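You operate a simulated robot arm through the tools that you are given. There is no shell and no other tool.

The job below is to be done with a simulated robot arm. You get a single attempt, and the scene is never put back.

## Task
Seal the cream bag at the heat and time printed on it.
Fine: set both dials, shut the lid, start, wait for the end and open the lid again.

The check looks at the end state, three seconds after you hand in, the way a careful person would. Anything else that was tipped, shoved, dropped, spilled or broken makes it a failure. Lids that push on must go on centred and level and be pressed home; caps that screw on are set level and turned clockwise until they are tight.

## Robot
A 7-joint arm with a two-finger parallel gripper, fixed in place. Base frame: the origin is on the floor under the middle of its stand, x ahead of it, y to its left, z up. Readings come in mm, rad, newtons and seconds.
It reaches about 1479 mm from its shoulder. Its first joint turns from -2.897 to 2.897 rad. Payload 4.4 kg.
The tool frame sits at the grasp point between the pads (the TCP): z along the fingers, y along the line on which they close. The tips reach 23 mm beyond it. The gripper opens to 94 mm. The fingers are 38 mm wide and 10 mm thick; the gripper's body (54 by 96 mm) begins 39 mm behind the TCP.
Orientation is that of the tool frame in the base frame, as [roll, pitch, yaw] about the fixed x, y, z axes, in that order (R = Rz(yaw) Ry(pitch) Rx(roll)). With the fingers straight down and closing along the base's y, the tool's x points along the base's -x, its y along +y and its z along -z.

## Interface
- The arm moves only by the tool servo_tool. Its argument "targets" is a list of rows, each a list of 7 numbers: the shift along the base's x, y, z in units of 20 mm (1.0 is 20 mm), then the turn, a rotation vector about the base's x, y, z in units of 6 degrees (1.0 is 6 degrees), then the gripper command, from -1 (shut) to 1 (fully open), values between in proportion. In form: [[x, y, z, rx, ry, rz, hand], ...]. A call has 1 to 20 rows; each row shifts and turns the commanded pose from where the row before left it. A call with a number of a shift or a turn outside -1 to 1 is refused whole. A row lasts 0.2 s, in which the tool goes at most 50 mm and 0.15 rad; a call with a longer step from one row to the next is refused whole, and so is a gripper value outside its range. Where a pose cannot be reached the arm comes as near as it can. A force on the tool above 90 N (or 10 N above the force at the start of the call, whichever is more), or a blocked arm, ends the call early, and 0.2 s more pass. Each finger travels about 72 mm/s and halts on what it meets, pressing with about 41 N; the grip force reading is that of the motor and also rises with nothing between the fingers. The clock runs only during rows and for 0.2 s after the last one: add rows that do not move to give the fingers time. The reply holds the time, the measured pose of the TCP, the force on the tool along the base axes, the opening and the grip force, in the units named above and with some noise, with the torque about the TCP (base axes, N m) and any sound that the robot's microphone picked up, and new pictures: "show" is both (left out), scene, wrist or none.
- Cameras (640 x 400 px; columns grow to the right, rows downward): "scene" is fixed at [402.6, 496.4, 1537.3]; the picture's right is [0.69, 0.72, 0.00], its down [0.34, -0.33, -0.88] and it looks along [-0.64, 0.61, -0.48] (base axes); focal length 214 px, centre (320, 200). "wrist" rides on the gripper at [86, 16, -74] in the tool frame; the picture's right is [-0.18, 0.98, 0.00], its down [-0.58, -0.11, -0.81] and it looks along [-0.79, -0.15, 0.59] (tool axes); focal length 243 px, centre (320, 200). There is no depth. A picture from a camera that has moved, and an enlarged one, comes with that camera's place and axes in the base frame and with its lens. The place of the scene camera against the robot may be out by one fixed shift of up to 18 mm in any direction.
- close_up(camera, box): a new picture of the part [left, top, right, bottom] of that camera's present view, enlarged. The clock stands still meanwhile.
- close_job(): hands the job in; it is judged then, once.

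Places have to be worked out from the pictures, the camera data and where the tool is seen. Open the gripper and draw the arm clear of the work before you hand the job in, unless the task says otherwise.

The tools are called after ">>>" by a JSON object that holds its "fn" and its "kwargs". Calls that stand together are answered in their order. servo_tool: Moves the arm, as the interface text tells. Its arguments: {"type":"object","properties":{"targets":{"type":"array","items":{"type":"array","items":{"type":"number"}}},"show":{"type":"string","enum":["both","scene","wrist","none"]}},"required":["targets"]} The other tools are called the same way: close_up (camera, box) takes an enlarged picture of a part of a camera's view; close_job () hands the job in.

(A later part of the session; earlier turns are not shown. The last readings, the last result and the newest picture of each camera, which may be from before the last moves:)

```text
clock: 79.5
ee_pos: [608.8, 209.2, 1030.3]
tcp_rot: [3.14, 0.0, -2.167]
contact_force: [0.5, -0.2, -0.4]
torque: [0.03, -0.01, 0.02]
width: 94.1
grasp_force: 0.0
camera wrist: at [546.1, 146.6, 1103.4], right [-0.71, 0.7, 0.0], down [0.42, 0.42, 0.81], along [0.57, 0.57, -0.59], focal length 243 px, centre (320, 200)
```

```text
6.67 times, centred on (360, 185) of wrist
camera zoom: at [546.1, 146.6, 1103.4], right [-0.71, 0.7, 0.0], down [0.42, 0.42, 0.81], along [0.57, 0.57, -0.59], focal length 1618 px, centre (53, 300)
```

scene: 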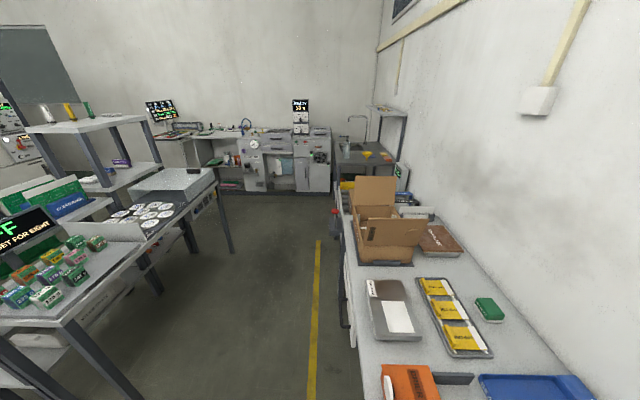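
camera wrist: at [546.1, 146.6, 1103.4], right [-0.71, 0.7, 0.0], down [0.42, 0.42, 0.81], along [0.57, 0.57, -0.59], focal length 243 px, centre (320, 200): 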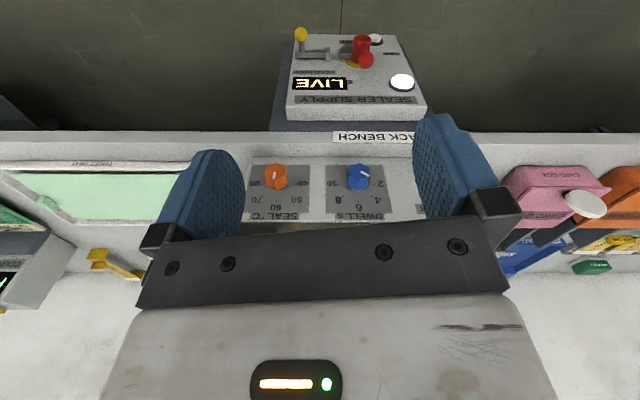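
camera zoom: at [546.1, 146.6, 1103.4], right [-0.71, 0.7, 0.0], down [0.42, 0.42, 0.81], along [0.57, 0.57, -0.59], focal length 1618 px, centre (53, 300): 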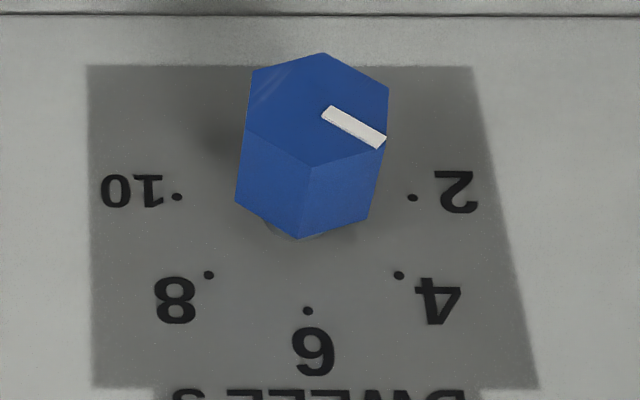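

The pointers work out at 60 °C (within 1°) and 4 s (exactly -50°). Next is the lid: I'll go up and to its right to measure the handle from two viewpoints.

>>> {"fn": "servo_tool", "kwargs": {"targets": [[0.547, -0.254, 1, 0, 0, 0, 1], [0.547, -0.254, 1, 0, 0, 0, 1], [0.547, -0.254, 1, 0, 0, 0, 1], [0.547, -0.254, 1, 0, 0, 0, 1], [0.547, -0.254, 1, 0, 0, 0, 1], [0.547, -0.254, 1, 0, 0, 0, 1], [0.547, -0.254, 1, 0, 0, 0, 1], [0.547, -0.254, 1, 0, 0, 0, 1], [0.547, -0.254, 1, 0, 0, 0, 1], [0.547, -0.254, 1, 0, 0, 0, 1], [0.547, -0.254, 1, 0, 0, 0, 1], [0.547, -0.254, 1, 0, 0, 0, 1], [0.547, -0.254, 1, 0, 0, 1, 1], [0.547, -0.254, 1, 0, 0, 1, 1], [0.547, -0.254, 1, 0, 0, 1, 1], [0.547, -0.254, 1, 0, 0, 1, 1], [0.547, -0.254, 1, 0, 0, 1, 1], [0.547, -0.254, 1, 0, 0, 0.2, 1], [0.547, -0.254, 1, 0, 0, 0, 1], [0.547, -0.254, 1, 0, 0, 0, 1]], "show": "none"}}

>>> {"fn": "servo_tool", "kwargs": {"targets": [[0.547, -0.254, 1, 0, 0, 0, 1], [0.547, -0.254, 1, 0, 0, 0, 1], [0.547, -0.254, 1, 0, 0, 0, 1], [0.6, 0.6, 0, 0, 0, 0, 1], [0.8, 0.8, 0, 0, 0, 0, 1], [0.8, 0.8, 0, 0, 0, 0, 1], [0.8, 0.8, 0, 0, 0, 0, 1], [0.8, 0.8, 0, 0, 0, 0, 1], [0, 0, 0, 0, 0, 0, 1], [0, 0, 0, 0, 0, 0, 1]], "show": "wrist"}}

>>> {"fn": "close_up", "kwargs": {"camera": "wrist", "box": [200, 0, 460, 240]}}

```text
clock: 83.7
ee_pos: [827.3, 107.7, 1429.6]
tcp_rot: [3.141, -0.001, -1.622]
contact_force: [0.1, 0.5, -0.6]
torque: [0.03, -0.02, 0.0]
width: 94.2
grasp_force: 0.1
```

```text
clock: 85.9
ee_pos: [935.2, 168.5, 1489.6]
tcp_rot: [3.141, -0.001, -1.621]
contact_force: [0.3, 0.3, -0.1]
torque: [-0.02, 0.02, 0.03]
width: 93.8
grasp_force: 0.0
camera wrist: at [913.7, 82.5, 1563.3], right [-0.97, 0.23, 0.0], down [0.14, 0.57, 0.81], along [0.19, 0.78, -0.59], focal length 243 px, centre (320, 200)
```

wrist: 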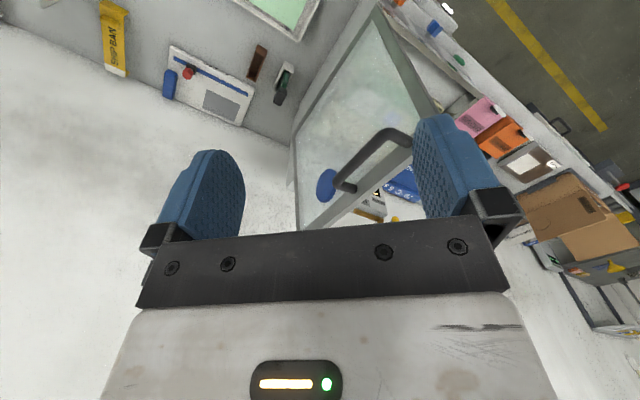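

```text
1.67 times, centred on (330, 120) of wrist
camera zoom: at [913.7, 82.5, 1563.3], right [-0.97, 0.23, 0.0], down [0.14, 0.57, 0.81], along [0.19, 0.78, -0.59], focal length 404 px, centre (303, 333)
```

zoom: 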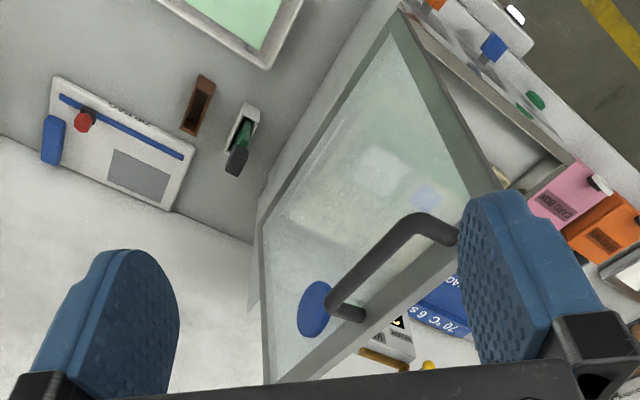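

>>> {"fn": "close_up", "kwargs": {"camera": "wrist", "box": [310, 110, 430, 230]}}

>>> {"fn": "close_up", "kwargs": {"camera": "wrist", "box": [280, 0, 440, 120]}}

```text
3.33 times, centred on (370, 170) of wrist
camera zoom: at [913.7, 82.5, 1563.3], right [-0.97, 0.23, 0.0], down [0.14, 0.57, 0.81], along [0.19, 0.78, -0.59], focal length 809 px, centre (153, 300)
```

zoom: 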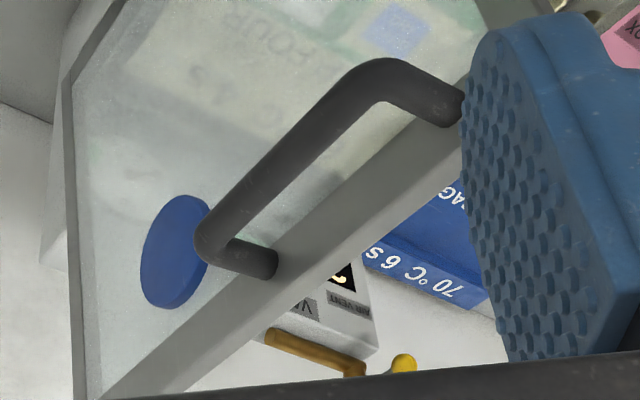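

```text
3.33 times, centred on (360, 60) of wrist
camera zoom: at [913.7, 82.5, 1563.3], right [-0.97, 0.23, 0.0], down [0.14, 0.57, 0.81], along [0.19, 0.78, -0.59], focal length 809 px, centre (187, 667)
```

zoom: 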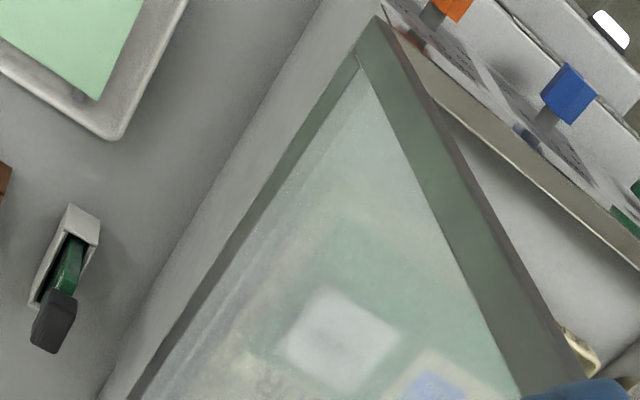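

From two views the handle bar runs along n from ≈830 to 936 at u≈-415, z≈1319, about 35 mm off the lid's outer face (u≈-380); the lid leans slightly toward closing. I'll go above the bar, square the hand and narrow the fingers to ~33 mm so one can slip into the gap.

>>> {"fn": "servo_tool", "kwargs": {"targets": [[-0.095, 0.903, -0.22, 0, 0, -1, 0.5], [-0.095, 0.903, -0.22, 0, 0, -1, 0], [-0.095, 0.903, -0.22, 0, 0, -1, -0.3], [-0.095, 0.903, -0.22, 0, 0, -1, -0.3], [-0.095, 0.903, -0.22, 0, 0, -1, -0.3], [-0.095, 0.903, -0.22, 0, 0, -1, -0.3], [-0.095, 0.903, -0.22, 0, 0, -1, -0.3], [-0.095, 0.903, -0.22, 0, 0, 0, -0.3], [-0.095, 0.903, -0.22, 0, 0, 0, -0.3], [0, 0, 0, 0, 0, 0, -0.3], [0, 0, 0, 0, 0, 0, -0.3]], "show": "wrist"}}

>>> {"fn": "close_up", "kwargs": {"camera": "wrist", "box": [220, 0, 420, 230]}}

```text
clock: 88.3
ee_pos: [917.7, 331.0, 1451.0]
tcp_rot: [-3.14, -0.002, -2.354]
contact_force: [0.1, 0.2, -0.2]
torque: [0.01, -0.03, -0.02]
width: 32.7
grasp_force: 0.1
camera wrist: at [844.9, 280.8, 1523.5], right [-0.57, 0.82, 0.0], down [0.49, 0.33, 0.81], along [0.66, 0.46, -0.59], focal length 243 px, centre (320, 200)
```

wrist: 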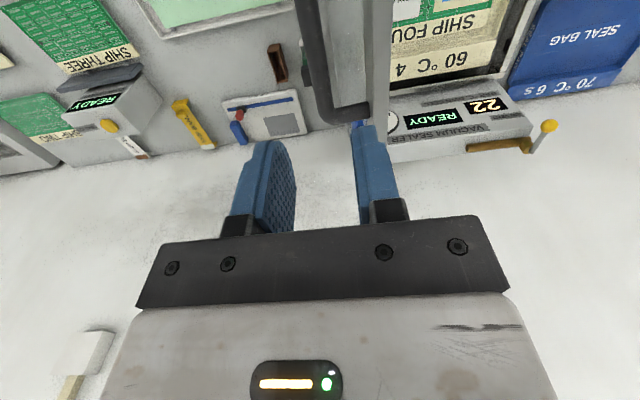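

```text
1.74 times, centred on (320, 115) of wrist
camera zoom: at [844.9, 280.8, 1523.5], right [-0.57, 0.82, 0.0], down [0.49, 0.33, 0.81], along [0.66, 0.46, -0.59], focal length 422 px, centre (320, 348)
```

zoom: 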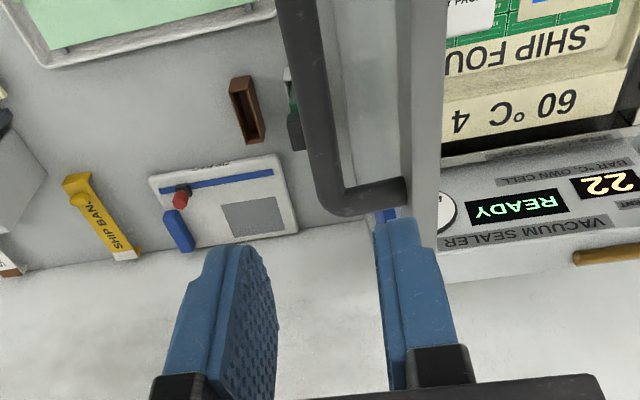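

The bar (u≈-415) lies midway between the finger planes and the inner finger (u≈-398…-388) fits between bar and lid face (u≈-380). I'll lower toward it and look again.

>>> {"fn": "servo_tool", "kwargs": {"targets": [[0, 0, -1, 0, 0, 0, -0.3], [0, 0, -1, 0, 0, 0, -0.3], [0, 0, -1, 0, 0, 0, -0.3], [0, 0, -1, 0, 0, 0, -0.3], [0, 0, -0.5, 0, 0, 0, -0.3], [0, 0, 0, 0, 0, 0, -0.3]], "show": "wrist"}}

>>> {"fn": "close_up", "kwargs": {"camera": "wrist", "box": [220, 60, 420, 240]}}

```text
clock: 89.7
ee_pos: [917.3, 331.8, 1360.5]
tcp_rot: [3.141, 0.0, -2.354]
contact_force: [-1.2, -0.9, -0.1]
torque: [0.0, -0.02, 0.02]
width: 32.8
grasp_force: 0.1
camera wrist: at [844.7, 280.7, 1433.3], right [-0.57, 0.82, 0.0], down [0.49, 0.33, 0.81], along [0.66, 0.46, -0.59], focal length 243 px, centre (320, 200)
```

wrist: 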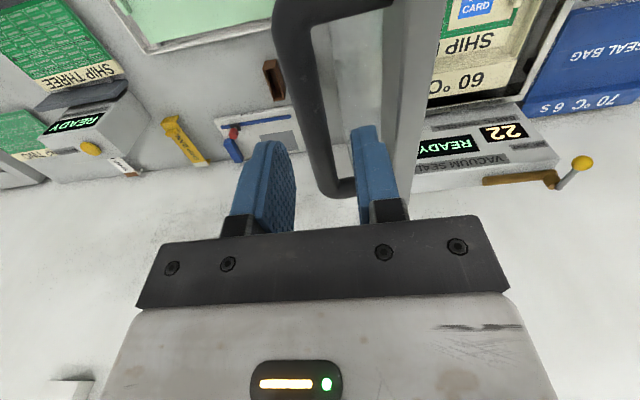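

```text
2.22 times, centred on (320, 150) of wrist
camera zoom: at [844.7, 280.7, 1433.3], right [-0.57, 0.82, 0.0], down [0.49, 0.33, 0.81], along [0.66, 0.46, -0.59], focal length 539 px, centre (320, 311)
```

zoom: 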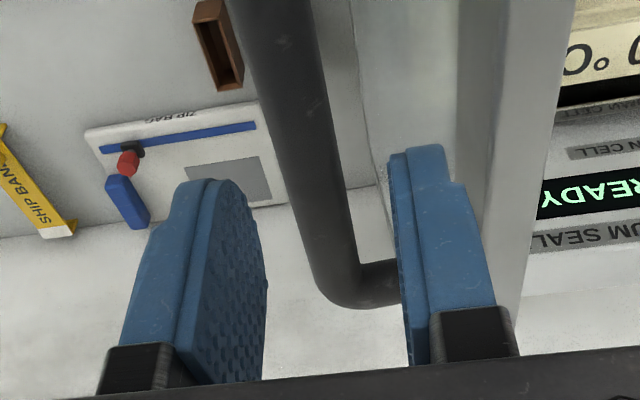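

The bar sits between the fingers with the inner finger entering the gap cleanly. I'll lower the last 33 mm and close on the bar.

>>> {"fn": "servo_tool", "kwargs": {"targets": [[0.03, -0.03, -0.8, 0, 0, 0, -0.3], [0, 0, -0.85, 0, 0, 0, -0.3], [0, 0, 0, 0, 0, 0, -0.3], [0, 0, 0, 0, 0, 0, -1], [0, 0, 0, 0, 0, 0, -1], [0, 0, 0, 0, 0, 0, -1]], "show": "wrist"}}

>>> {"fn": "close_up", "kwargs": {"camera": "wrist", "box": [220, 60, 420, 240]}}

```text
clock: 91.1
ee_pos: [918.6, 329.7, 1328.2]
tcp_rot: [3.14, 0.0, -2.355]
contact_force: [-3.4, -3.2, -0.2]
torque: [0.34, -0.31, 1.76]
width: 15.9
grasp_force: 45.0
camera wrist: at [845.3, 279.9, 1400.7], right [-0.57, 0.82, 0.0], down [0.49, 0.33, 0.81], along [0.66, 0.46, -0.59], focal length 243 px, centre (320, 200)
```

wrist: 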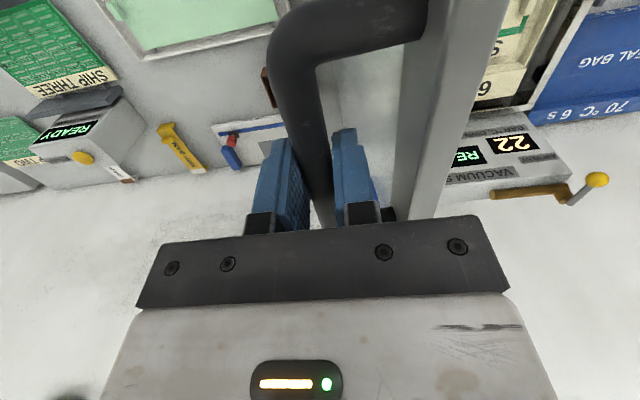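

```text
2.22 times, centred on (320, 150) of wrist
camera zoom: at [845.3, 279.9, 1400.7], right [-0.57, 0.82, 0.0], down [0.49, 0.33, 0.81], along [0.66, 0.46, -0.59], focal length 539 px, centre (320, 311)
```

zoom: 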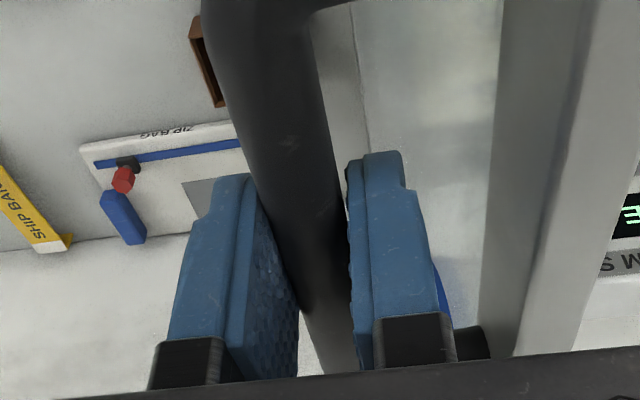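

The bar is held (16 mm). I'll start the lid along its arc about the hinge (estimated at u≈-406, z≈945), a small 6° first, and check the forces.

>>> {"fn": "servo_tool", "kwargs": {"targets": [[-0.346, 0.346, 0.01, 0, 0, 0, -1], [-0.346, 0.346, 0, 0, 0, 0, -1], [-0.346, 0.346, -0.02, 0, 0, 0, -1], [-0.346, 0.346, -0.04, 0, 0, 0, -1], [0, 0, 0, 0, 0, 0, -1]], "show": "wrist"}}

```text
clock: 92.3
ee_pos: [891.9, 359.3, 1327.3]
tcp_rot: [3.141, 0.001, -2.354]
contact_force: [-15.0, -14.6, 9.7]
torque: [-0.44, 0.34, 1.68]
width: 16.1
grasp_force: 44.5
camera wrist: at [817.6, 307.9, 1400.5], right [-0.57, 0.82, 0.0], down [0.49, 0.33, 0.81], along [0.67, 0.46, -0.59], focal length 243 px, centre (320, 200)
```

wrist: 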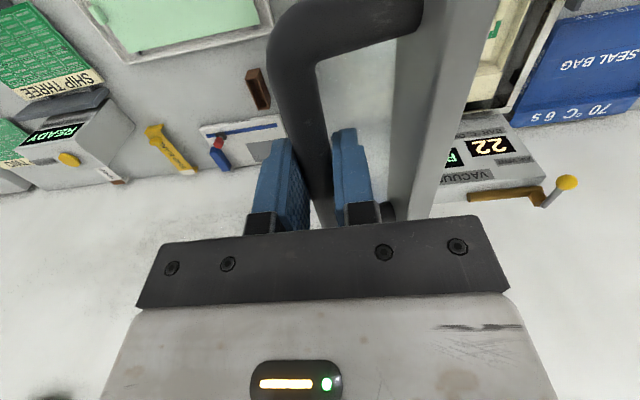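

The lid follows easily and stays put with little force. I'll carry on along the arc another 30°.

>>> {"fn": "servo_tool", "kwargs": {"targets": [[-0.573, 0.573, -0.08, 0, 0, 0, -1], [-0.573, 0.573, -0.115, 0, 0, 0, -1], [-0.566, 0.566, -0.15, 0, 0, 0, -1], [-0.562, 0.562, -0.185, 0, 0, 0, -1], [-0.559, 0.559, -0.225, 0, 0, 0, -1], [-0.548, 0.548, -0.25, 0, 0, 0, -1], [-0.537, 0.537, -0.29, 0, 0, 0, -1], [-0.53, 0.53, -0.32, 0, 0, 0, -1], [-0.52, 0.52, -0.355, 0, 0, 0, -1], [-0.509, 0.509, -0.385, 0, 0, 0, -1], [-0.499, 0.499, -0.415, 0, 0, 0, -1], [-0.484, 0.484, -0.445, 0, 0, 0, -1], [0, 0, 0, 0, 0, 0, -1]], "show": "wrist"}}

```text
clock: 95.1
ee_pos: [762.1, 486.5, 1259.3]
tcp_rot: [3.141, 0.0, -2.355]
contact_force: [14.2, -19.7, -30.8]
torque: [-0.02, -0.08, 1.72]
width: 15.8
grasp_force: 44.7
camera wrist: at [689.1, 436.9, 1333.6], right [-0.57, 0.82, 0.0], down [0.49, 0.34, 0.81], along [0.66, 0.46, -0.59], focal length 243 px, centre (320, 200)
```

wrist: 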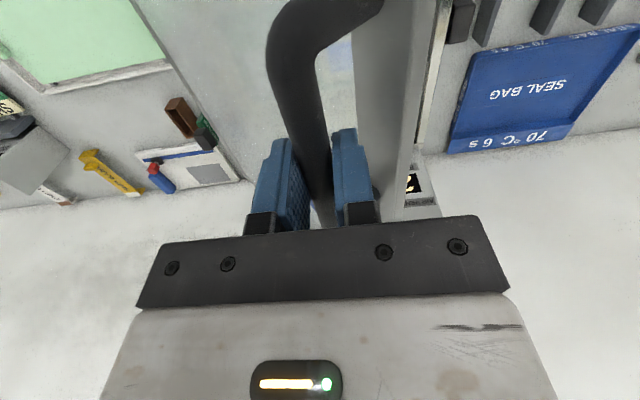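

The load is now pulling inward (~39 N), so the arc's radius is a bit smaller: refit gives a hinge near u≈-404, z≈966, R≈353. I'll follow the corrected arc for 15° and check.

>>> {"fn": "servo_tool", "kwargs": {"targets": [[-0.428, 0.428, -0.635, 0, 0, 0, -1], [-0.414, 0.414, -0.495, 0, 0, 0, -1], [-0.403, 0.403, -0.52, 0, 0, 0, -1], [-0.385, 0.385, -0.545, 0, 0, 0, -1], [-0.364, 0.364, -0.57, 0, 0, 0, -1], [-0.35, 0.35, -0.59, 0, 0, 0, -1], [0, 0, 0, 0, 0, 0, -1]], "show": "wrist"}}

```text
clock: 96.7
ee_pos: [714.8, 535.3, 1196.0]
tcp_rot: [-3.141, 0.003, -2.354]
contact_force: [9.8, 14.6, 2.6]
torque: [0.77, -0.67, 1.02]
width: 15.8
grasp_force: 45.5
camera wrist: at [641.1, 484.5, 1268.7], right [-0.57, 0.82, 0.0], down [0.49, 0.33, 0.81], along [0.67, 0.46, -0.59], focal length 243 px, centre (320, 200)
```

wrist: 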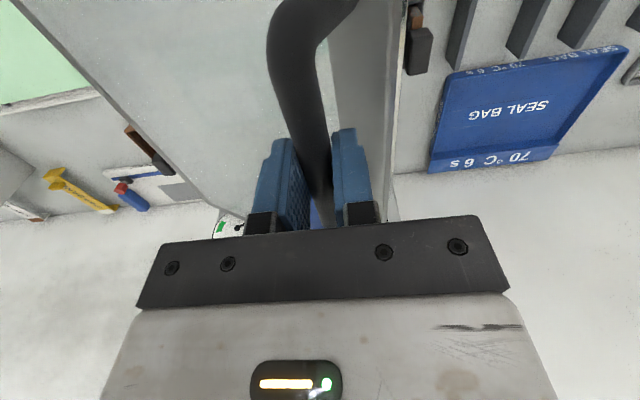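

Forces dropped to near zero, so the arc is right. Continuing 15° more.

>>> {"fn": "servo_tool", "kwargs": {"targets": [[-0.332, 0.332, -0.61, 0, 0, 0, -1], [-0.311, 0.311, -0.635, 0, 0, 0, -1], [-0.29, 0.29, -0.65, 0, 0, 0, -1], [-0.272, 0.272, -0.67, 0, 0, 0, -1], [-0.251, 0.251, -0.68, 0, 0, 0, -1], [-0.23, 0.23, -0.7, 0, 0, 0, -1], [0, 0, 0, 0, 0, 0, -1]], "show": "wrist"}}

```text
clock: 98.3
ee_pos: [681.8, 567.9, 1114.2]
tcp_rot: [3.14, -0.002, -2.358]
contact_force: [-3.3, -35.2, -11.5]
torque: [-0.78, 0.58, 0.43]
width: 15.6
grasp_force: 45.4
camera wrist: at [608.5, 517.6, 1187.9], right [-0.57, 0.82, 0.0], down [0.49, 0.34, 0.81], along [0.66, 0.46, -0.59], focal length 243 px, centre (320, 200)
```

wrist: 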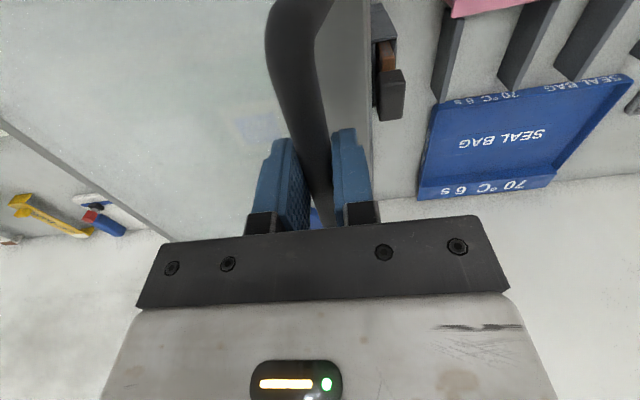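

Still close to the arc. I'll lower the lid another 10° and look for contact.

>>> {"fn": "servo_tool", "kwargs": {"targets": [[-0.156, 0.156, -0.71, 0, 0, 0, -1], [-0.184, 0.184, -0.725, 0, 0, 0, -1], [-0.163, 0.163, -0.735, 0, 0, 0, -1], [-0.141, 0.141, -0.745, 0, 0, 0, -1], [0, 0, 0, 0, 0, 0, -1]], "show": "wrist"}}

```text
clock: 99.5
ee_pos: [669.0, 581.3, 1056.8]
tcp_rot: [3.141, 0.001, -2.357]
contact_force: [21.1, -36.3, -8.0]
torque: [-0.55, -0.07, -0.13]
width: 15.7
grasp_force: 44.9
camera wrist: at [596.1, 530.5, 1130.1], right [-0.57, 0.82, 0.0], down [0.49, 0.33, 0.81], along [0.67, 0.46, -0.59], focal length 243 px, centre (320, 200)
```

wrist: 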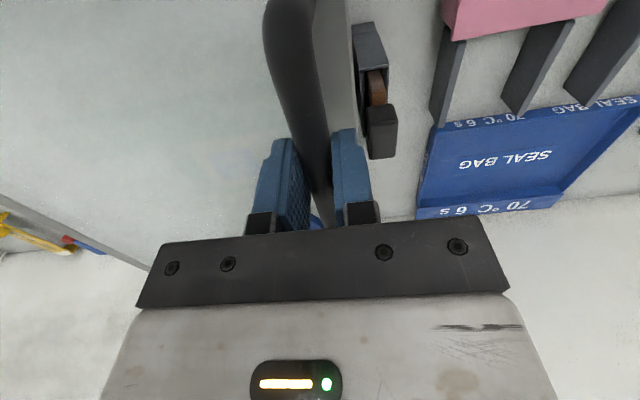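

There's a dark/brown piece at the free side of the machine; I'll check what it is and whether the lid will clear it.

>>> {"fn": "close_up", "kwargs": {"camera": "wrist", "box": [240, 0, 440, 235]}}

>>> {"fn": "close_up", "kwargs": {"camera": "wrist", "box": [320, 0, 440, 180]}}

```text
1.70 times, centred on (340, 118) of wrist
camera zoom: at [596.1, 530.5, 1130.1], right [-0.57, 0.82, 0.0], down [0.49, 0.33, 0.81], along [0.67, 0.46, -0.59], focal length 413 px, centre (286, 340)
```

zoom: 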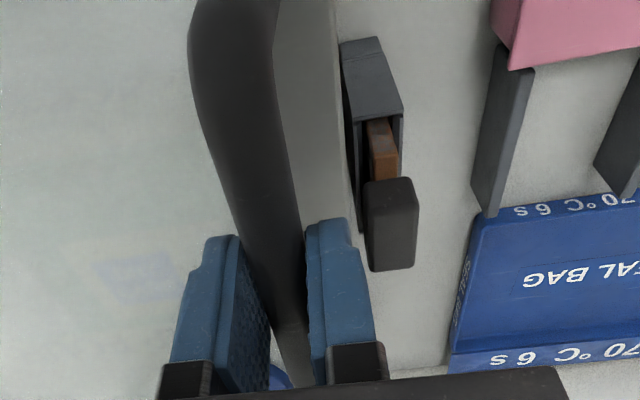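

```text
2.22 times, centred on (380, 90) of wrist
camera zoom: at [596.1, 530.5, 1130.1], right [-0.57, 0.82, 0.0], down [0.49, 0.33, 0.81], along [0.67, 0.46, -0.59], focal length 539 px, centre (187, 444)
```

zoom: 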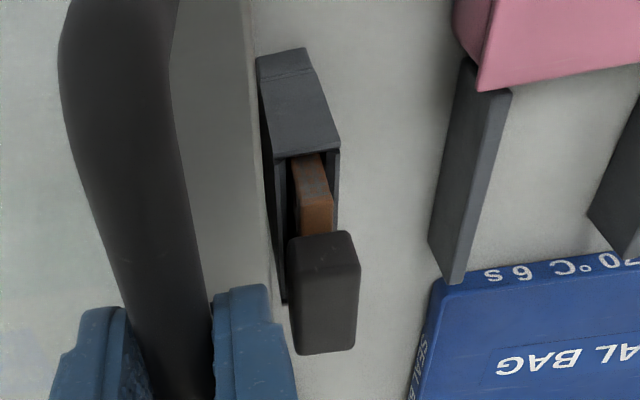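

It's a tool holder standing on the bench beside the sealer, below and outside the lid's path. I'll continue slowly toward closing, easing the sideways pull.

>>> {"fn": "servo_tool", "kwargs": {"targets": [[0, 0, -0.5, 0, 0, 0, -1], [-0.03, 0.03, -0.5, 0, 0, 0, -1], [-0.03, 0.03, -0.5, 0, 0, 0, -1], [0, 0, 0, 0, 0, 0, -1]], "show": "none"}}

```text
clock: 100.5
ee_pos: [667.2, 582.1, 1028.7]
tcp_rot: [3.142, 0.004, -2.354]
contact_force: [15.5, 3.4, 31.9]
torque: [0.26, -0.29, -0.96]
width: 15.8
grasp_force: 44.6
```

An upward 32 N has appeared — likely the gasket or friction. I'll press on in small steps.

>>> {"fn": "servo_tool", "kwargs": {"targets": [[0, 0, -0.15, 0, 0, 0, -1], [0, 0, -0.15, 0, 0, 0, -1], [0, 0, 0, 0, 0, 0, -1]], "show": "wrist"}}

```text
clock: 101.3
ee_pos: [666.9, 581.6, 1022.9]
tcp_rot: [-3.141, 0.002, -2.353]
contact_force: [0.8, -1.1, 32.0]
torque: [0.12, -0.04, -0.39]
width: 15.6
grasp_force: 45.1
camera wrist: at [593.6, 532.1, 1094.8], right [-0.57, 0.82, 0.0], down [0.49, 0.33, 0.81], along [0.66, 0.46, -0.59], focal length 243 px, centre (320, 200)
```

wrist: 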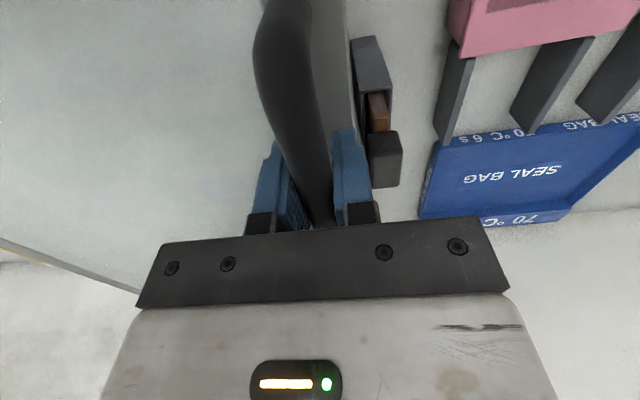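

The force stays at 32 N while the fingers slide down the bar, so the lid seems seated. I'll release, rise and move back to look at the lid's seating and the display.

>>> {"fn": "servo_tool", "kwargs": {"targets": [[0, 0, 0, 0, 0, 0, -0.3], [0, 0, 0, 0, 0, 0, -0.3], [0, 0, 1, 0, 0, 0, -0.3], [0, 0, 1, 0, 0, 0, -0.3], [0, 0, 1, 0, 0, 0, -0.3], [0, 0, 1, 0, 0, 0, -0.3], [0, 0, 1, 0, 0, 0, 0.2], [-0.7, -0.7, 1, 0, 0, 0, 0.5], [-0.7, -0.7, 1, 0, 0, 0, 1], [-0.7, -0.7, 1, 0, 0, 0, 1], [-0.7, -0.7, 1, 0, 0, 0, 1], [-0.7, -0.7, 1, 0, 0, 0, 1], [-0.7, -0.7, 1, 0, 0, 0, 1], [-0.7, -0.7, 1, 0, 0, 0, 1], [-0.7, -0.7, 1, 0, 0, 0, 1], [-0.7, -0.7, 1, 0, 0, 0, 1], [-0.7, -0.7, 1, 0, 0, 0, 1], [-0.7, -0.7, 1, 0, 0, 0, 1], [0, 0, 0, 0, 0, 0, 1]], "show": "wrist"}}

>>> {"fn": "close_up", "kwargs": {"camera": "wrist", "box": [140, 0, 460, 230]}}

```text
clock: 105.3
ee_pos: [513.5, 428.1, 1342.0]
tcp_rot: [-3.141, 0.0, -2.356]
contact_force: [0.5, 0.7, 0.6]
torque: [-0.02, 0.0, 0.0]
width: 93.9
grasp_force: 0.1
camera wrist: at [440.5, 377.8, 1415.5], right [-0.57, 0.82, 0.0], down [0.49, 0.33, 0.81], along [0.66, 0.46, -0.59], focal length 243 px, centre (320, 200)
```

wrist: 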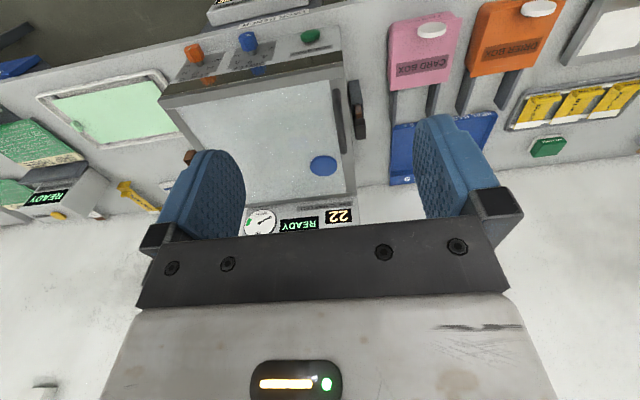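

```text
1.74 times, centred on (300, 115) of wrist
camera zoom: at [440.5, 377.8, 1415.5], right [-0.57, 0.82, 0.0], down [0.49, 0.33, 0.81], along [0.66, 0.46, -0.59], focal length 422 px, centre (355, 348)
```

zoom: 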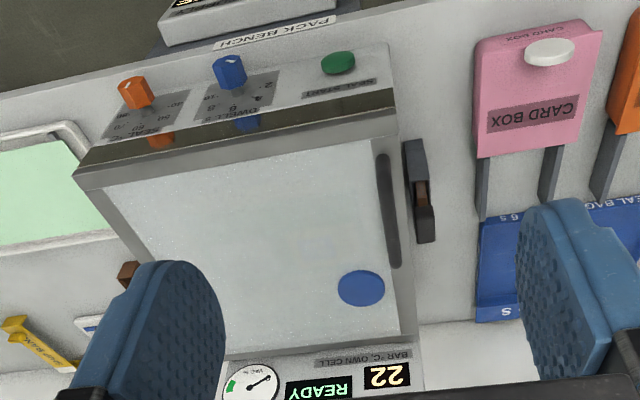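

The lid lies over the chamber. I'll zoom in on its edges to see whether it is fully down.

>>> {"fn": "close_up", "kwargs": {"camera": "wrist", "box": [150, 40, 270, 140]}}

>>> {"fn": "close_up", "kwargs": {"camera": "wrist", "box": [300, 40, 400, 120]}}

>>> {"fn": "close_up", "kwargs": {"camera": "wrist", "box": [230, 130, 380, 240]}}

```text
4.00 times, centred on (210, 90) of wrist
camera zoom: at [440.5, 377.8, 1415.5], right [-0.57, 0.82, 0.0], down [0.49, 0.33, 0.81], along [0.66, 0.46, -0.59], focal length 970 px, centre (760, 640)
```

zoom: 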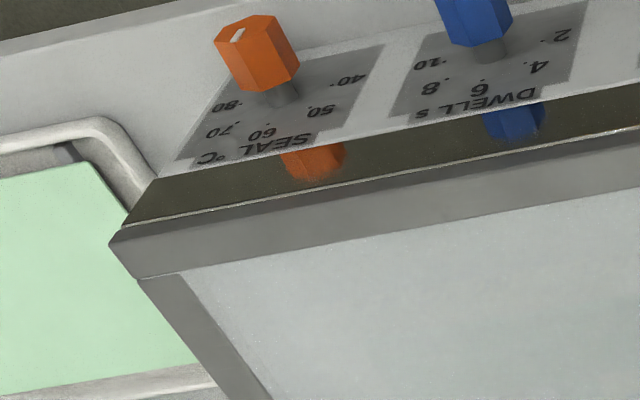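

```text
5.00 times, centred on (350, 80) of wrist
camera zoom: at [440.5, 377.8, 1415.5], right [-0.57, 0.82, 0.0], down [0.49, 0.33, 0.81], along [0.66, 0.46, -0.59], focal length 1213 px, centre (170, 800)
```

zoom: 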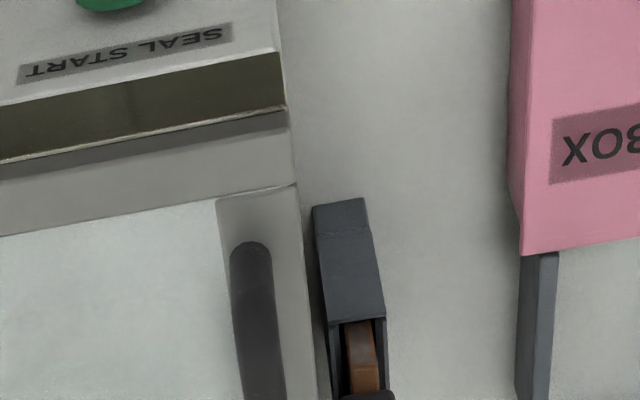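

```text
3.64 times, centred on (305, 185) of wrist
camera zoom: at [440.5, 377.8, 1415.5], right [-0.57, 0.82, 0.0], down [0.49, 0.33, 0.81], along [0.66, 0.46, -0.59], focal length 882 px, centre (374, 254)
```

zoom: 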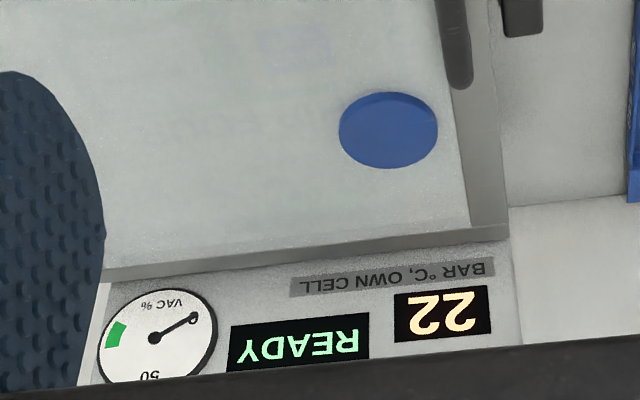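

The lid sits flush on all visible edges and the display still shows READY 22. Now I'll go down to the front of the panel with the hand horizontal and fingers shut, lined up with the green SEAL START button.

>>> {"fn": "servo_tool", "kwargs": {"targets": [[0, 0, -1, 0, 0, 0, -1], [0, 0, -1, 0, 0, 0, -1], [0, 0, -1, 0, 0, 0, -1], [0, 0, -1, 0, 0, 0, -1], [0, 0, -1, 0, 0, 0, -1], [0.149, -0.035, -0.95, 0.7071, -0.7071, 0, -1], [0.149, -0.035, -0.95, 0.7071, -0.7071, 0, -1], [0.149, -0.035, -0.95, 0.7071, -0.7071, 0, -1], [0.149, -0.035, -0.95, 0.7071, -0.7071, 0, -1], [0.149, -0.035, -0.95, 0.7071, -0.7071, 0, -1], [0.149, -0.035, -0.95, 0.7071, -0.7071, 0, -1], [0.149, -0.035, -0.95, 0.7071, -0.7071, 0, -1], [0.149, -0.035, -0.95, 0.7071, -0.7071, 0, -1], [0.149, -0.035, -0.95, 0.7071, -0.7071, 0, -1], [0.149, -0.035, -0.95, 0.7071, -0.7071, 0, -1], [0.149, -0.035, -0.95, 0.7071, -0.7071, 0, -1], [0.149, -0.035, -0.95, 0.7071, -0.7071, 0, -1], [0.149, -0.035, -0.95, 0.7071, -0.7071, 0, -1], [0.149, -0.035, -0.95, 0.7071, -0.7071, 0, -1], [0.149, -0.035, -0.95, 0.7071, -0.7071, 0, -1]], "show": "wrist"}}

```text
clock: 109.5
ee_pos: [550.0, 423.5, 972.4]
tcp_rot: [3.093, 1.477, -2.363]
contact_force: [0.3, 0.1, 0.7]
torque: [0.01, 0.01, 0.03]
width: 0.0
grasp_force: 40.9
out of reach, approached as far as the arm can: row 16, 17
camera wrist: at [481.2, 374.5, 891.4], right [-0.71, 0.68, 0.19], down [-0.43, -0.63, 0.65], along [0.56, 0.38, 0.73], focal length 243 px, centre (320, 200)
```

wrist: 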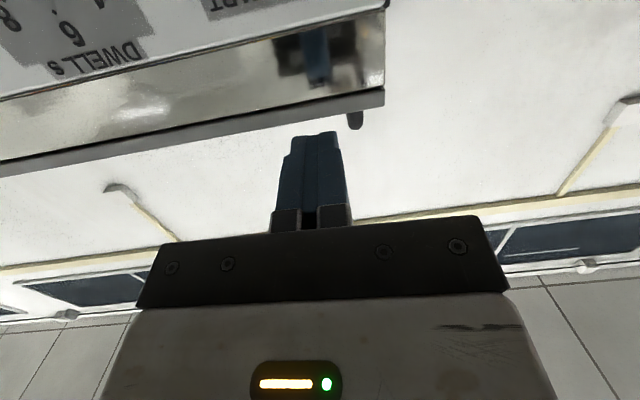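

The hand is nearly horizontal (5° droop, some rows hit the reach limit). I'll roll 20° to get away from the wrist limit, correct the droop and lower to the button's height, still well in front of it.

>>> {"fn": "servo_tool", "kwargs": {"targets": [[0, 0, -0.5, 0.589, 0.589, 0, -1], [0, 0, -1, 0.589, 0.589, 0, -1], [0, 0, -1, 0.589, 0.589, 0, -1], [0, 0, -1, 0.589, 0.589, 0, -1], [0, 0, -1, 0.636, -0.636, 0, -1], [0, 0, 0, 0, 0, -0.4, -1], [0, 0, 0, 0, 0, 0, -1]], "show": "wrist"}}

```text
clock: 111.1
ee_pos: [556.5, 415.1, 881.6]
tcp_rot: [1.52, 1.223, 2.348]
contact_force: [0.4, -0.2, 0.6]
torque: [0.01, -0.01, 0.02]
width: 0.0
grasp_force: 41.1
out of reach, approached as far as the arm can: row 6
camera wrist: at [473.1, 391.4, 804.2], right [-0.64, 0.58, 0.51], down [-0.33, -0.8, 0.5], along [0.69, 0.15, 0.7], focal length 243 px, centre (320, 200)
```

wrist: 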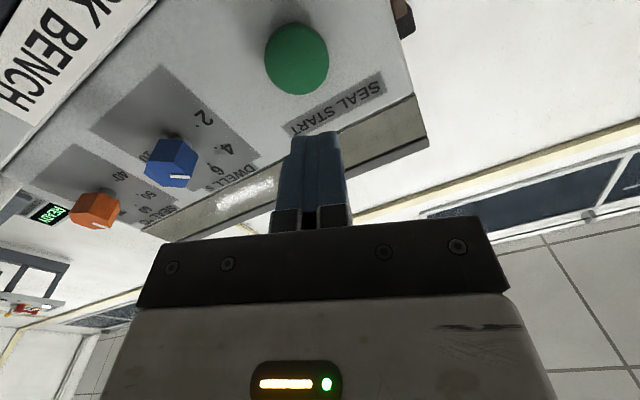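

The tool axis is within ~2° of the panel normal. I'll drop the last 20 mm and advance to ~10 mm short of the green button.

>>> {"fn": "servo_tool", "kwargs": {"targets": [[0, 0, -0.98, 0, 0, 0, -1], [0.425, 0.425, 0, 0, 0, 0, -1], [0.425, 0.425, 0, 0, 0, 0, -1], [0.425, 0.425, 0, 0, 0, 0, -1], [0.425, 0.425, 0, 0, 0, 0, -1], [0, 0, 0, 0, 0, 0, -1]], "show": "wrist"}}

>>> {"fn": "close_up", "kwargs": {"camera": "wrist", "box": [220, 40, 420, 240]}}

```text
clock: 112.5
ee_pos: [597.1, 442.5, 864.3]
tcp_rot: [1.52, 1.225, 2.351]
contact_force: [0.1, 0.3, -0.5]
torque: [-0.02, 0.0, 0.0]
width: 0.0
grasp_force: 41.0
out of reach, approached as far as the arm can: row 1, 3, 5
camera wrist: at [512.5, 418.0, 786.6], right [-0.64, 0.58, 0.51], down [-0.33, -0.8, 0.5], along [0.69, 0.15, 0.7], focal length 243 px, centre (320, 200)
```

wrist: 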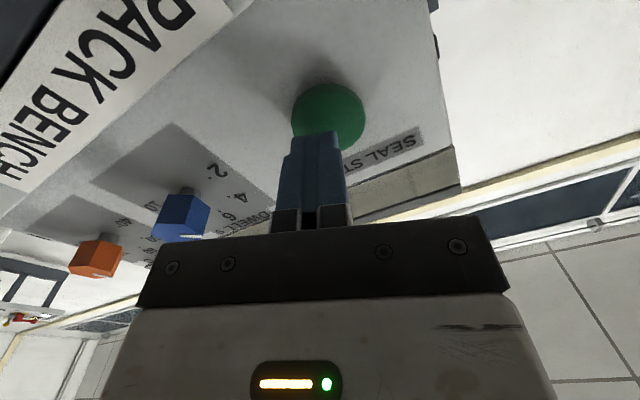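

```text
2.00 times, centred on (320, 140) of wrist
camera zoom: at [512.5, 418.0, 786.6], right [-0.64, 0.58, 0.51], down [-0.33, -0.8, 0.5], along [0.69, 0.15, 0.7], focal length 485 px, centre (320, 320)
```

zoom: 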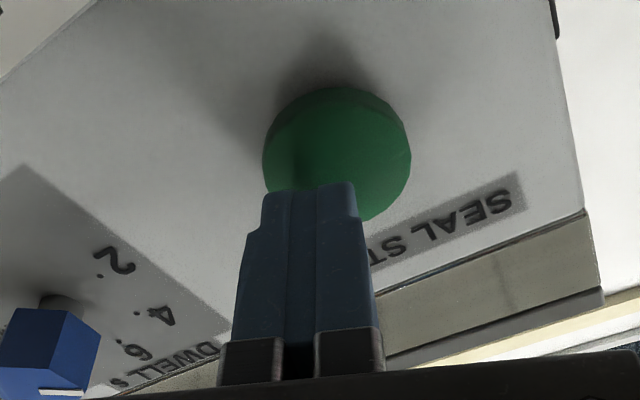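

The tip is about 10 mm to the right of the button centre and ~10 mm short. I'll shift left ~8 mm and then push forward gently in small steps.

>>> {"fn": "servo_tool", "kwargs": {"targets": [[-0.283, 0.283, 0, 0, 0, 0, -1], [0.1, 0.1, 0, 0, 0, 0, -1], [0.1, 0.1, 0, 0, 0, 0, -1], [0, 0, 0, 0, 0, 0, -1]], "show": "wrist"}}

```text
clock: 113.5
ee_pos: [600.1, 444.4, 866.2]
tcp_rot: [1.521, 1.223, 2.349]
contact_force: [0.2, -0.2, -0.5]
torque: [-0.04, 0.06, -0.03]
width: 0.0
grasp_force: 40.7
out of reach, approached as far as the arm can: row 1
camera wrist: at [516.1, 420.6, 788.2], right [-0.64, 0.58, 0.51], down [-0.33, -0.8, 0.5], along [0.69, 0.15, 0.7], focal length 243 px, centre (320, 200)
```

wrist: 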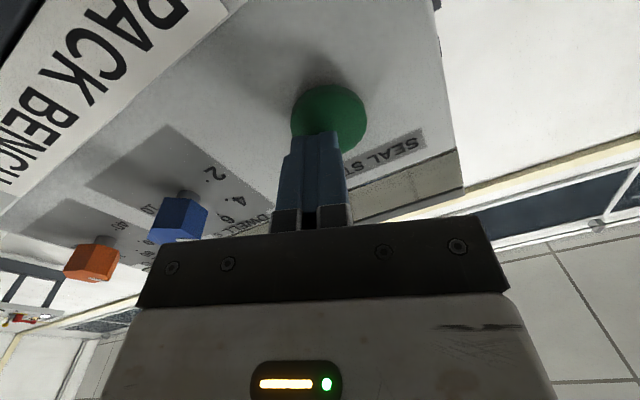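

The arm is too folded here to shift left with a level hand. I'll back off, let the hand droop about 24° (wrist higher and further out), and realign with the button.

>>> {"fn": "servo_tool", "kwargs": {"targets": [[-0.5, -0.5, 0, 0, 0, 0, -1], [-0.3, -0.3, 0, -0.7071, 0.7071, 0, -1], [0, 0, 0, -0.7071, 0.7071, 0, -1], [0, 0, 0, -0.7071, 0.7071, 0, -1], [0, 0, 0, -0.7071, 0.7071, 0, -1], [-0.2, 0.2, -0.2, 0, 0, 0, -1], [-0.2, 0.2, -0.2, 0, 0, 0, -1], [0, 0, 0, 0, 0, 0, -1]], "show": "wrist"}}

>>> {"fn": "close_up", "kwargs": {"camera": "wrist", "box": [220, 0, 420, 200]}}

```text
clock: 115.3
ee_pos: [574.9, 439.0, 858.4]
tcp_rot: [2.443, 1.038, -3.094]
contact_force: [-0.4, 0.0, 0.7]
torque: [0.02, -0.01, -0.02]
width: 0.0
grasp_force: 40.7
camera wrist: at [473.7, 396.7, 816.5], right [-0.49, 0.73, 0.48], down [-0.15, -0.61, 0.78], along [0.86, 0.31, 0.4], focal length 243 px, centre (320, 200)
```

wrist: 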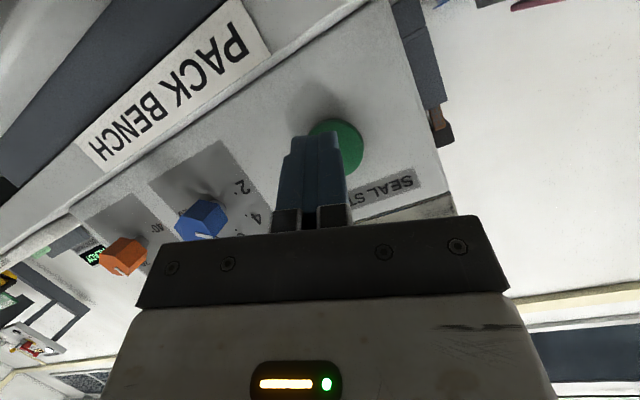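

```text
2.00 times, centred on (320, 100) of wrist
camera zoom: at [473.7, 396.7, 816.5], right [-0.49, 0.73, 0.48], down [-0.15, -0.61, 0.78], along [0.86, 0.31, 0.4], focal length 485 px, centre (320, 400)
```

zoom: 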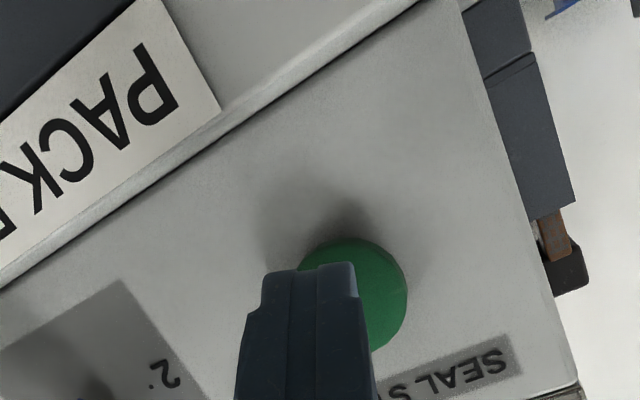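

Now it's reachable, with the fingertip lined up on the button (u≈-100, z≈866). I'll advance ~20 mm, then creep until contact.

>>> {"fn": "servo_tool", "kwargs": {"targets": [[0.354, 0.354, 0, 0, 0, 0, -1], [0.354, 0.354, 0, 0, 0, 0, -1], [0.1, 0.1, 0, 0, 0, 0, -1], [0.1, 0.1, 0, 0, 0, 0, -1], [0, 0, 0, 0, 0, 0, -1]], "show": "wrist"}}

```text
clock: 116.5
ee_pos: [593.2, 455.3, 857.8]
tcp_rot: [2.446, 1.039, -3.094]
contact_force: [-4.1, -6.9, -0.2]
torque: [0.06, -0.01, -0.05]
width: 0.0
grasp_force: 41.5
heard: click
camera wrist: at [492.0, 415.0, 816.6], right [-0.49, 0.73, 0.48], down [-0.15, -0.61, 0.78], along [0.86, 0.31, 0.4], focal length 243 px, centre (320, 200)
```

wrist: 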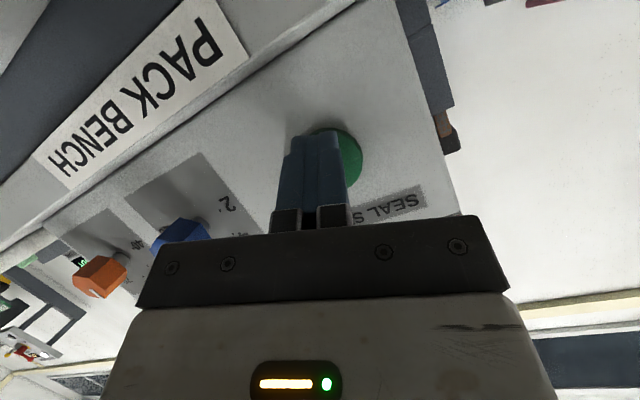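

A click — the button was pressed. I'll back away, turn the hand down again and rise to watch the display and gauge.

>>> {"fn": "servo_tool", "kwargs": {"targets": [[-0.4, -0.4, 0, 0, 0, 0, -1], [-0.5, -0.5, 0.2, 0, 0, 0, -1], [-0.5, -0.5, 0.5, 0, 0, 0, -1], [-0.2, -0.2, 1, -0.7071, 0.7071, 0, -1], [-0.2, -0.2, 1, -0.7071, 0.7071, 0, -1], [-0.2, -0.2, 1, -0.7071, 0.7071, 0, -1], [-0.2, -0.2, 1, -0.7071, 0.7071, 0, -1], [-0.2, -0.2, 1, -0.7071, 0.7071, 0, -1], [-0.2, -0.2, 1, -0.7071, 0.7071, 0, -1], [0, 0, 1, -0.7071, 0.7071, 0, -1], [0, 0, 1, -0.7071, 0.7071, 0, -1], [0, 0, 1, -0.7071, 0.7071, 0, -1], [0, 0, 1, -0.7071, 0.7071, 0, -1], [0, 0, 1, -0.7071, 0.7071, 0, -1], [0, 0, 1, 0, 0, 0, -1], [0, 0, 1, 0, 0, 0, -1], [0, 0, 1, 0, 0, 0, -1], [0, 0, 1, 0, 0, 0, -1], [0, 0, 1, 0, 0, 0, -1]], "show": "wrist"}}

>>> {"fn": "close_up", "kwargs": {"camera": "wrist", "box": [160, 0, 480, 240]}}

```text
clock: 120.5
ee_pos: [542.3, 409.1, 1188.0]
tcp_rot: [3.078, 0.05, -2.705]
contact_force: [0.3, 0.5, -0.7]
torque: [-0.01, 0.01, 0.01]
width: 0.1
grasp_force: 41.0
out of reach, approached as far as the arm can: row 9
camera wrist: at [454.2, 380.8, 1257.9], right [-0.25, 0.96, 0.07], down [0.56, 0.08, 0.83], along [0.79, 0.25, -0.56], focal length 243 px, centre (320, 200)
```

wrist: 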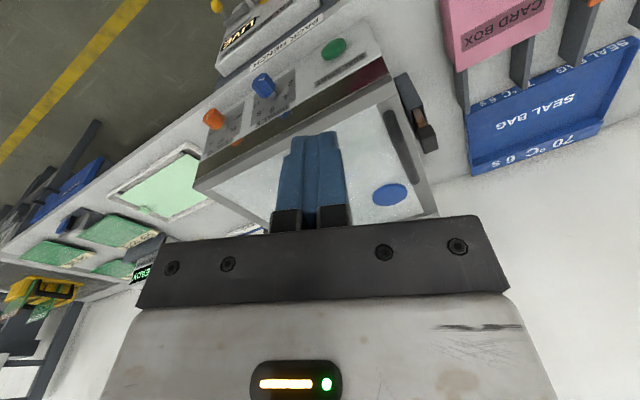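

```text
1.67 times, centred on (320, 120) of wrist
camera zoom: at [454.2, 380.8, 1257.9], right [-0.25, 0.96, 0.07], down [0.56, 0.08, 0.83], along [0.79, 0.25, -0.56], focal length 404 px, centre (320, 333)
```

zoom: 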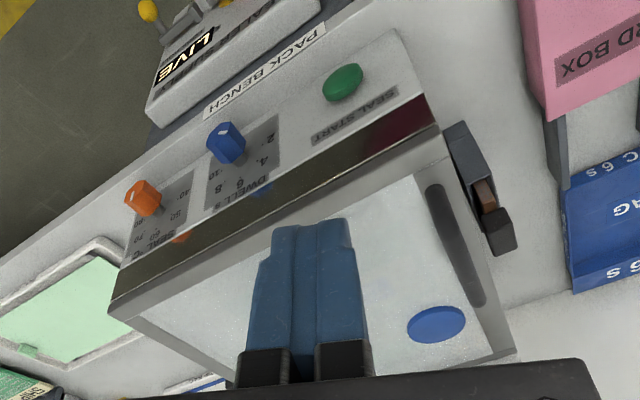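

The display is hidden from here, so I'll rise further and turn back square to see it.

>>> {"fn": "servo_tool", "kwargs": {"targets": [[0, 0, 1, 0, 0, 1, -1], [0, 0, 1, 0, 0, 1, -1], [0, 0, 1, 0, 0, 1, -1], [0.3, 0, 1, 0, 0, 1, -1], [0.3, 0, 1, 0, 0, 0, -1], [0.3, 0, 1, 0, 0, 0, -1], [0.3, 0, 1, 0, 0, 0, -1], [0.3, 0, 1, 0, 0, 0, -1], [0.3, 0, 1, 0, 0, 0, -1], [0.3, 0, 1, 0, 0, 0, -1], [0.3, 0, 1, 0, 0, 0, -1], [0.3, 0, 1, 0, 0, 0, -1], [0.3, 0, 1, 0, 0, 0, -1], [0.3, 0, 1, 0, 0, 0, -1]], "show": "wrist"}}

>>> {"fn": "close_up", "kwargs": {"camera": "wrist", "box": [200, 60, 480, 240]}}

```text
clock: 123.5
ee_pos: [607.5, 409.2, 1467.8]
tcp_rot: [3.076, 0.051, -2.285]
contact_force: [-0.2, 0.3, -0.6]
torque: [-0.01, 0.01, 0.03]
width: 0.0
grasp_force: 40.8
camera wrist: at [539.8, 347.3, 1536.8], right [-0.62, 0.78, 0.07], down [0.48, 0.3, 0.83], along [0.62, 0.55, -0.56], focal length 243 px, centre (320, 200)
```

wrist: 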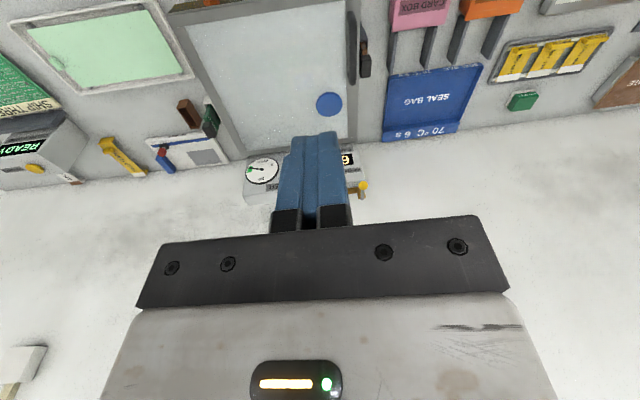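

```text
2.22 times, centred on (340, 150) of wrist
camera zoom: at [539.8, 347.3, 1536.8], right [-0.62, 0.78, 0.07], down [0.48, 0.3, 0.83], along [0.62, 0.55, -0.56], focal length 539 px, centre (276, 311)
```

zoom: 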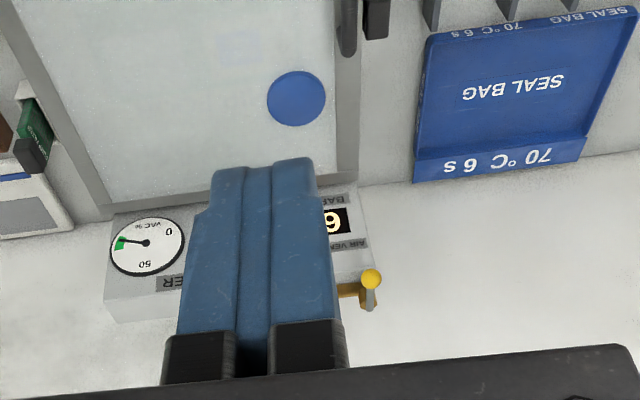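

The vacuum gauge now reads in the green; the fingers hide the status display, so I'll open them and wait while watching.

>>> {"fn": "servo_tool", "kwargs": {"targets": [[0, 0, 0, 0, 0, 0, 1], [0, 0, 0, 0, 0, 0, 1], [0, 0, 0, 0, 0, 0, 1]], "show": "wrist"}}

>>> {"fn": "close_up", "kwargs": {"camera": "wrist", "box": [230, 120, 390, 240]}}

```text
clock: 124.3
ee_pos: [608.4, 408.0, 1467.4]
tcp_rot: [3.077, 0.053, -2.285]
contact_force: [-0.4, -0.7, 0.6]
torque: [0.05, 0.02, 0.06]
width: 93.9
grasp_force: 0.0
camera wrist: at [539.7, 347.2, 1536.8], right [-0.62, 0.78, 0.07], down [0.47, 0.3, 0.83], along [0.62, 0.55, -0.56], focal length 243 px, centre (320, 200)
```

wrist: 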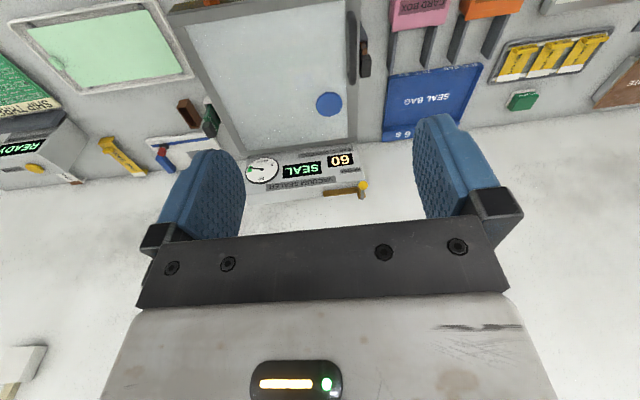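

```text
3.33 times, centred on (310, 180) of wrist
camera zoom: at [539.7, 347.2, 1536.8], right [-0.62, 0.78, 0.07], down [0.47, 0.3, 0.83], along [0.62, 0.55, -0.56], focal length 809 px, centre (353, 267)
```

zoom: 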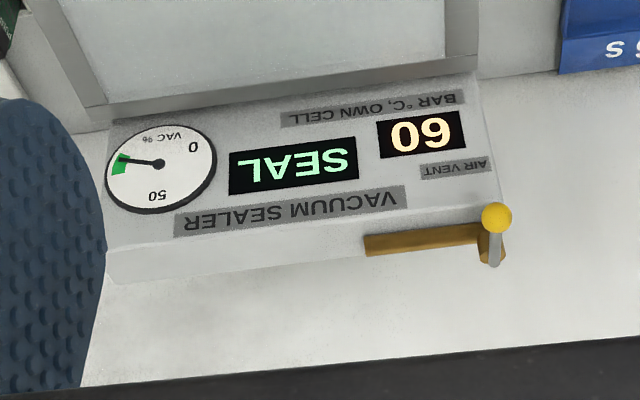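

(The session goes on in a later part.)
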